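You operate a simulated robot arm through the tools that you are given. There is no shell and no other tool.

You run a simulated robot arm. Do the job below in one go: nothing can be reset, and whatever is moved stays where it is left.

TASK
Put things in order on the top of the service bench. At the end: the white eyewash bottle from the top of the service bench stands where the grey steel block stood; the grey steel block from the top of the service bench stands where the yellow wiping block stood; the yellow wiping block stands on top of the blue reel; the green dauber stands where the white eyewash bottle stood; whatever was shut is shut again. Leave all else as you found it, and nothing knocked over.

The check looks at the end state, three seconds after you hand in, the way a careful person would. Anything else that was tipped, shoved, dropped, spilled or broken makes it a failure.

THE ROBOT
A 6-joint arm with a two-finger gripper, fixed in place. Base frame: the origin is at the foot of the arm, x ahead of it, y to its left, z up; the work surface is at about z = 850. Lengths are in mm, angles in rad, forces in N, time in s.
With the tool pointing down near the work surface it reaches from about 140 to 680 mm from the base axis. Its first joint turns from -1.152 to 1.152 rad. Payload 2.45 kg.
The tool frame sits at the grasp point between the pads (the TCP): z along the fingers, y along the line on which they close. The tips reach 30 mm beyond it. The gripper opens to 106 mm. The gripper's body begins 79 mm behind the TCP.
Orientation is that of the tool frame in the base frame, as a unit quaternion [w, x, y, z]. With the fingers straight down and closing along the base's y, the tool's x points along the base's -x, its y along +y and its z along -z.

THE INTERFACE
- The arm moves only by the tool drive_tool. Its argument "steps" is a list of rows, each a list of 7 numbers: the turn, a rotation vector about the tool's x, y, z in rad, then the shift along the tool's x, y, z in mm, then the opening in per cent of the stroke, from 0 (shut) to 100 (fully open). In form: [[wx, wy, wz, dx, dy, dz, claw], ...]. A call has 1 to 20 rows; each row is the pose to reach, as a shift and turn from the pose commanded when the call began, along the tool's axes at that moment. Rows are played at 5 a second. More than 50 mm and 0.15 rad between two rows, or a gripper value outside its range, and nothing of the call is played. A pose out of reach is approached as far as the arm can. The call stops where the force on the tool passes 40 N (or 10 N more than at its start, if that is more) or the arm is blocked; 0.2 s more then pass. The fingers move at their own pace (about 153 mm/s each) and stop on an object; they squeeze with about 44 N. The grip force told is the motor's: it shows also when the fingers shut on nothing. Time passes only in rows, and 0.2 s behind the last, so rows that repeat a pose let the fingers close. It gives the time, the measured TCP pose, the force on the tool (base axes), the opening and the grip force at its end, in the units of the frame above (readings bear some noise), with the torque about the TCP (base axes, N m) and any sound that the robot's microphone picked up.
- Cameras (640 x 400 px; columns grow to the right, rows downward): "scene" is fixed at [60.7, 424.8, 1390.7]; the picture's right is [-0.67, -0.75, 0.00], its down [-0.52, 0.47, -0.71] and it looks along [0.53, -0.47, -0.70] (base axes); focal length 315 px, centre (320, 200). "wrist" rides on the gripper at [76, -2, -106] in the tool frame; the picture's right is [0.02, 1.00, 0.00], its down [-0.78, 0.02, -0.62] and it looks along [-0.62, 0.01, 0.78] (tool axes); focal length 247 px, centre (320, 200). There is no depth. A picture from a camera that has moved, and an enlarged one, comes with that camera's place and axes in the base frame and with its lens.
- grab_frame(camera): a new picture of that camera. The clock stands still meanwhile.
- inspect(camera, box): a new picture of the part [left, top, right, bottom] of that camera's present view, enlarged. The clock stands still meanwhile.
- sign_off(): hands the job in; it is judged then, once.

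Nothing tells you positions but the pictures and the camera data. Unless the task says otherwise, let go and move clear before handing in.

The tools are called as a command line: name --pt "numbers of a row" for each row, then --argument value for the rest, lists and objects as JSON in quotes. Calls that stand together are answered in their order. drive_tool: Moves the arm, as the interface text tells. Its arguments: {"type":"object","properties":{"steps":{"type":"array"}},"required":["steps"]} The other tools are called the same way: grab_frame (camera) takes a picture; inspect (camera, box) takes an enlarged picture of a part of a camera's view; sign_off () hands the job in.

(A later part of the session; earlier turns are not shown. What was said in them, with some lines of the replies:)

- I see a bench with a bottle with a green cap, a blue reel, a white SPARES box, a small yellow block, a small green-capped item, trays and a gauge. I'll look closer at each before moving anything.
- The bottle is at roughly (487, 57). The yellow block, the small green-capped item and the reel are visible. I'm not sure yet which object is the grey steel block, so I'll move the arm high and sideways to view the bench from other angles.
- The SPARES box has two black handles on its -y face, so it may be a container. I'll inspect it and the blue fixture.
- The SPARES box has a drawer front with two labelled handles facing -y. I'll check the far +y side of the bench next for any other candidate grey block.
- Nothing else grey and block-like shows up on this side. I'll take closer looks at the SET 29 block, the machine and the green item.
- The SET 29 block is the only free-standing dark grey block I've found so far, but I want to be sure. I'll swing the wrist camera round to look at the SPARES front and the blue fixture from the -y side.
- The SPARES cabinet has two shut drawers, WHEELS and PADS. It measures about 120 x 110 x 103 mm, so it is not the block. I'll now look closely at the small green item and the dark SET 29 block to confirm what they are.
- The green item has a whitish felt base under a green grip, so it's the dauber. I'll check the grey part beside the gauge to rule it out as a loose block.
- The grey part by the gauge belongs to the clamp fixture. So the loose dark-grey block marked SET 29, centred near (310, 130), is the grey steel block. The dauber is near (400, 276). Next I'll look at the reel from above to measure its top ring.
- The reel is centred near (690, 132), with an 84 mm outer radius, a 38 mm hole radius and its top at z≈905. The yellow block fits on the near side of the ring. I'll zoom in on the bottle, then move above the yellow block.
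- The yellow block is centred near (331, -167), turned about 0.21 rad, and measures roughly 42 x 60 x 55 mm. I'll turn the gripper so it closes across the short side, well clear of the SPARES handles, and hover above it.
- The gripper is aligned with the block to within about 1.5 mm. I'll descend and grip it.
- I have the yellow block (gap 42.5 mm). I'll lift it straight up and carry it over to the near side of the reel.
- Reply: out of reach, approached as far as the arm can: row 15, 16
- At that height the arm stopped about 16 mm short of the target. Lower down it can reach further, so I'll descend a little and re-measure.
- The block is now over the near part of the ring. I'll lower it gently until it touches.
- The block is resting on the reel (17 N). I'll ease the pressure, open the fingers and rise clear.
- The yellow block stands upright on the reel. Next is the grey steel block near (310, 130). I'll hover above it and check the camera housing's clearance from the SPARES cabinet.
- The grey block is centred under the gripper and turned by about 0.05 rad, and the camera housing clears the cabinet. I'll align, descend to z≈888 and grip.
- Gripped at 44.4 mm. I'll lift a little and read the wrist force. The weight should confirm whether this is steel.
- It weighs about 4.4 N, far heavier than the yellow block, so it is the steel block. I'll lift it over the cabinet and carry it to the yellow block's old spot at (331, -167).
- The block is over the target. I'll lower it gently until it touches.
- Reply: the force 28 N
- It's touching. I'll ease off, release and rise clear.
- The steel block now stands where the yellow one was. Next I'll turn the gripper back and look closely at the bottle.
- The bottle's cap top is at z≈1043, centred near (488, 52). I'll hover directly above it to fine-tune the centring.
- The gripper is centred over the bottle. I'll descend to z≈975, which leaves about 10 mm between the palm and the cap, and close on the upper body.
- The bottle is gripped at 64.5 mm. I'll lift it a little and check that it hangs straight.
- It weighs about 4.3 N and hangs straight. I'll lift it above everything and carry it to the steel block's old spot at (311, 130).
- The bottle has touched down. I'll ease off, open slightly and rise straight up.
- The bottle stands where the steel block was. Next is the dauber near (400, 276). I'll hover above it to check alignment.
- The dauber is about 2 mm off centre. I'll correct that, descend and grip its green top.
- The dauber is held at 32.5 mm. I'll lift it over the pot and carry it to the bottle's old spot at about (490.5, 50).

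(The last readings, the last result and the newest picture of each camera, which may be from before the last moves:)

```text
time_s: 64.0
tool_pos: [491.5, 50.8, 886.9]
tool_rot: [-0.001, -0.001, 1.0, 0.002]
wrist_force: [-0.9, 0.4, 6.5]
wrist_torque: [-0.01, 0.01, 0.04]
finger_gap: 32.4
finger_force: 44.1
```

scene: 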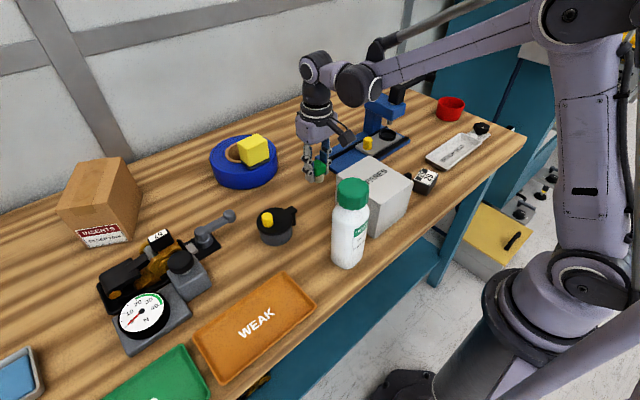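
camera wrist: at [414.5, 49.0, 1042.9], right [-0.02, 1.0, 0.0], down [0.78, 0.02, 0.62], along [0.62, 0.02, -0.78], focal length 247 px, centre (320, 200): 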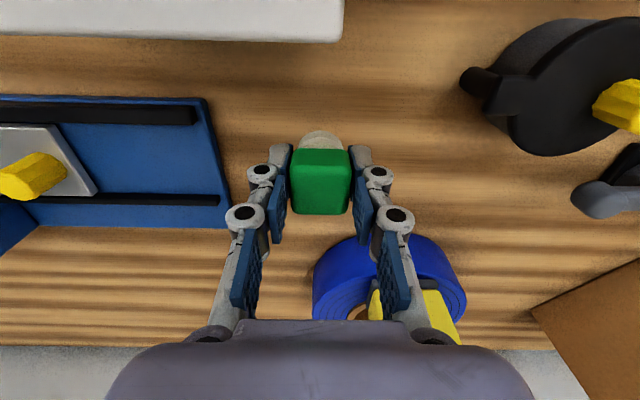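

It's touching gently (6.5 N). I'll release and rise clear.

drive_tool --pt "0 0 0 0 0 0 38" --pt "0 0 0 0 0 0 50" --pt "0 0 0 0 0 0 52" --pt "0 0 0 0 0 -15 52" --pt "0 0 0 0 0 -45 52" --pt "0 0 0 0 0 -90 52" --pt "0 0 0 0 0 -135 52" --pt "0 0 0 0 0 -180 52" --pt "0 0 0 0 0 -225 52"

grab_frame --camera "wrist"

grab_frame --camera "scene"

```text
time_s: 66.0
tool_pos: [491.4, 49.8, 1112.4]
tool_rot: [0.001, -0.001, 1.0, 0.001]
wrist_force: [-0.6, -0.3, 0.6]
wrist_torque: [0.0, -0.03, -0.02]
finger_gap: 55.3
finger_force: 0.1
```

```text
taken
camera wrist: at [413.3, 49.3, 1220.3], right [-0.02, 1.0, 0.0], down [0.78, 0.02, 0.62], along [0.62, 0.02, -0.78], focal length 247 px, centre (320, 200)
```

wrist: 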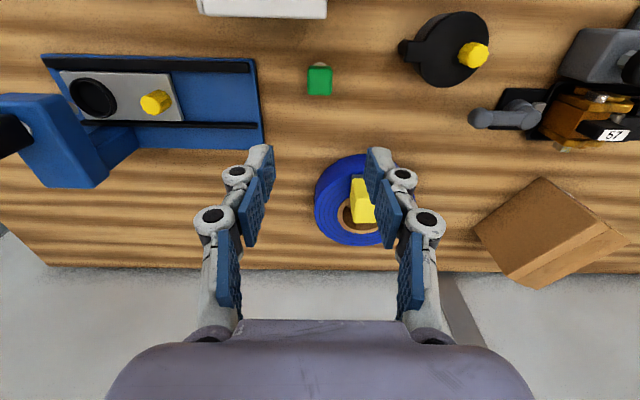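

```text
taken
```

scene: 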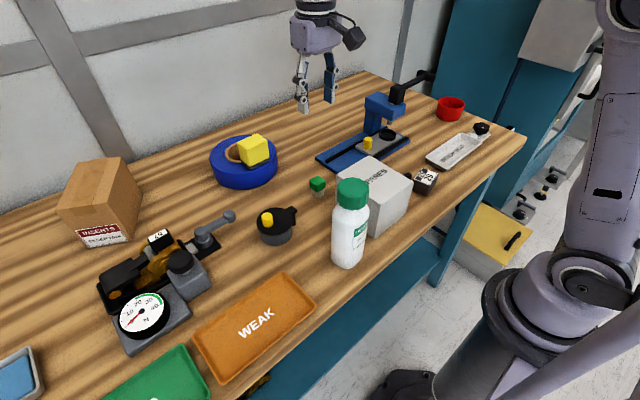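

All four moves are done. I'll back the arm away from the pieces and take close looks at each of them and at the SPARES drawers.

drive_tool --pt "0 0 0 0 0 -30 60" --pt "0 0 0 40 -15 -40 60" --pt "0 0 0 80 -40 -40 60" --pt "0 0 0 115 -75 -40 60" --pt "0 0 0 150 -110 -40 60" --pt "0 0 0 180 -150 -30 60" --pt "0 0 0 205 -190 -30 60" --pt "0 0 0 220 -200 -30 60"

grab_frame --camera "wrist"

inspect --camera "scene" --box '[200, 120, 360, 280]'

inspect --camera "scene" --box '[300, 120, 500, 280]'

```text
refused: row 6 steps farther than a row can; nothing moved
```

```text
taken
camera wrist: at [413.3, 49.3, 1220.3], right [-0.02, 1.0, 0.0], down [0.78, 0.02, 0.62], along [0.62, 0.02, -0.78], focal length 247 px, centre (320, 200)
```

wrist: 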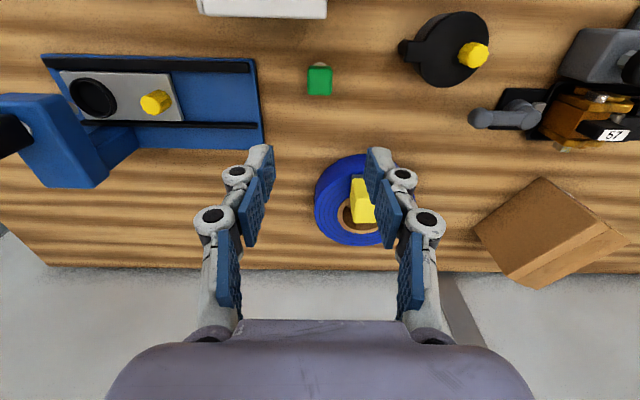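

```text
2.50 times, centred on (280, 200) of scene
camera zoom: at [60.6, 424.8, 1390.7], right [-0.67, -0.75, 0.0], down [-0.52, 0.47, -0.71], along [0.53, -0.47, -0.7], focal length 788 px, centre (420, 200)
```

zoom: 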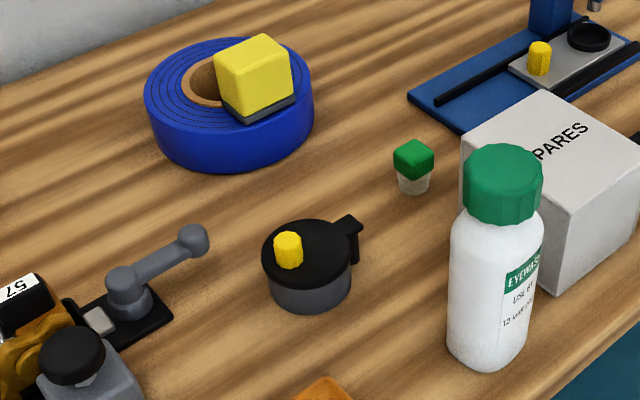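

```text
2.50 times, centred on (400, 200) of scene
camera zoom: at [60.6, 424.8, 1390.7], right [-0.67, -0.75, 0.0], down [-0.52, 0.47, -0.71], along [0.53, -0.47, -0.7], focal length 788 px, centre (120, 200)
```

zoom: 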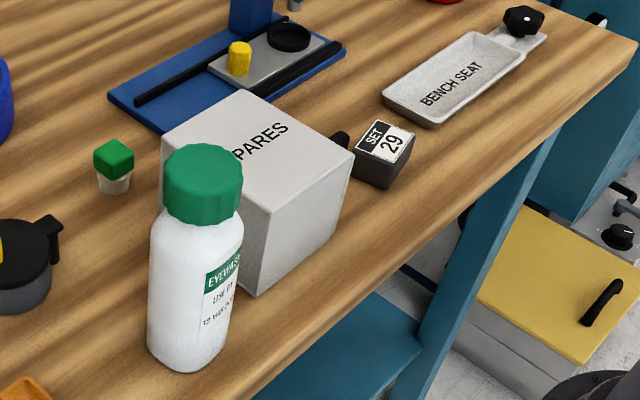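

Everything stands upright and in place. That last call was refused for one oversized step, so I'll repeat the retreat with smaller steps and check the drawer fronts.

drive_tool --pt "0 0 0 0 0 -30 60" --pt "0 0 0 35 -15 -30 60" --pt "0 0 0 70 -35 -30 60" --pt "0 0 0 105 -65 -30 60" --pt "0 0 0 135 -95 -30 60" --pt "0 0 0 165 -125 -30 60" --pt "0 0 0 190 -160 -30 60" --pt "0 0 0 210 -195 -30 60" --pt "0 0 0 220 -205 -30 60"

grab_frame --camera "wrist"

grab_frame --camera "scene"

```text
time_s: 68.0
tool_pos: [271.7, -156.2, 1141.2]
tool_rot: [0.0, 0.0, 1.0, 0.001]
wrist_force: [0.3, -0.2, -0.2]
wrist_torque: [0.0, -0.01, 0.02]
finger_gap: 63.6
finger_force: 0.1
```

```text
taken
camera wrist: at [194.3, -156.9, 1248.9], right [-0.02, 1.0, 0.0], down [0.78, 0.02, 0.62], along [0.62, 0.02, -0.78], focal length 247 px, centre (320, 200)
```

wrist: 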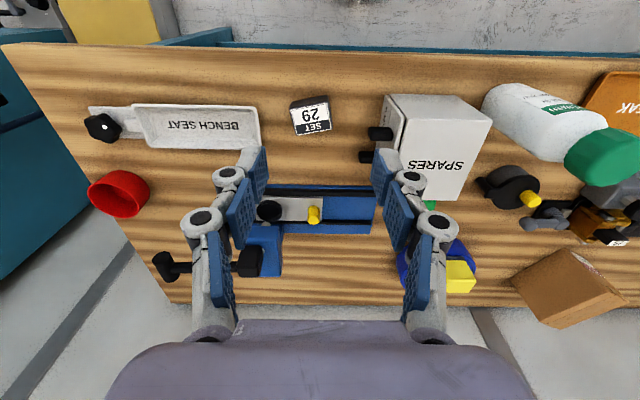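

```text
taken
```

scene: 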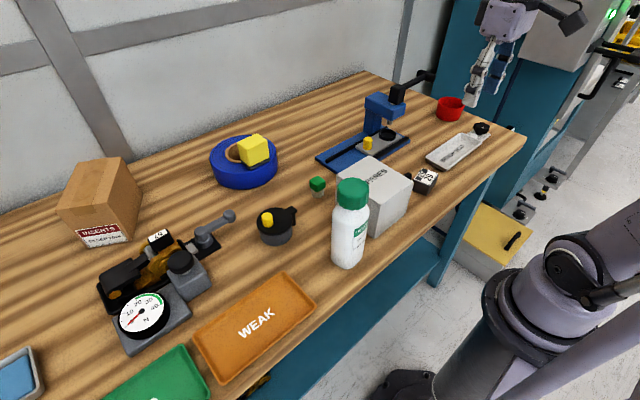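

The final layout, with the arm clear and nothing tipped:

- **Bottle:** stands at the steel block's old spot.
- **Steel block:** stands at the yellow block's old spot.
- **Yellow block:** rests on the blue reel.
- **Dauber:** stands at the bottle's old spot.
- **SPARES drawers:** still shut; I never opened them.

I took the block marked SET 29 as the grey steel block, since it was the only loose grey block on the bench top and weighed about 4.4 N. I'm handing in now.

sign_off

```text
The job is handed in.
```

I've handed the job in, and in the last pictures all four moves were done. Nothing was knocked over, and the arm had let go and moved clear.

- **White eyewash bottle:** it stands where the grey steel block stood, next to the SPARES cabinet.
- **Grey steel block:** it stands where the yellow wiping block stood. I took this to be the block marked "SET 29". It was the only loose grey block I could see on the bench top, and it weighed about 4.4 N when lifted. I didn't open the cabinet to look for another.
- **Yellow wiping block:** it stands on top of the blue reel, on the side of the ring nearest the robot and beside the centre hole.
- **Green dauber:** it stands where the bottle stood.
- **Shut things:** I opened nothing, and the two SPARES drawers looked shut, as they were at the start.

I judged the positions from the pictures, so each piece should be within a few millimetres of its spot.
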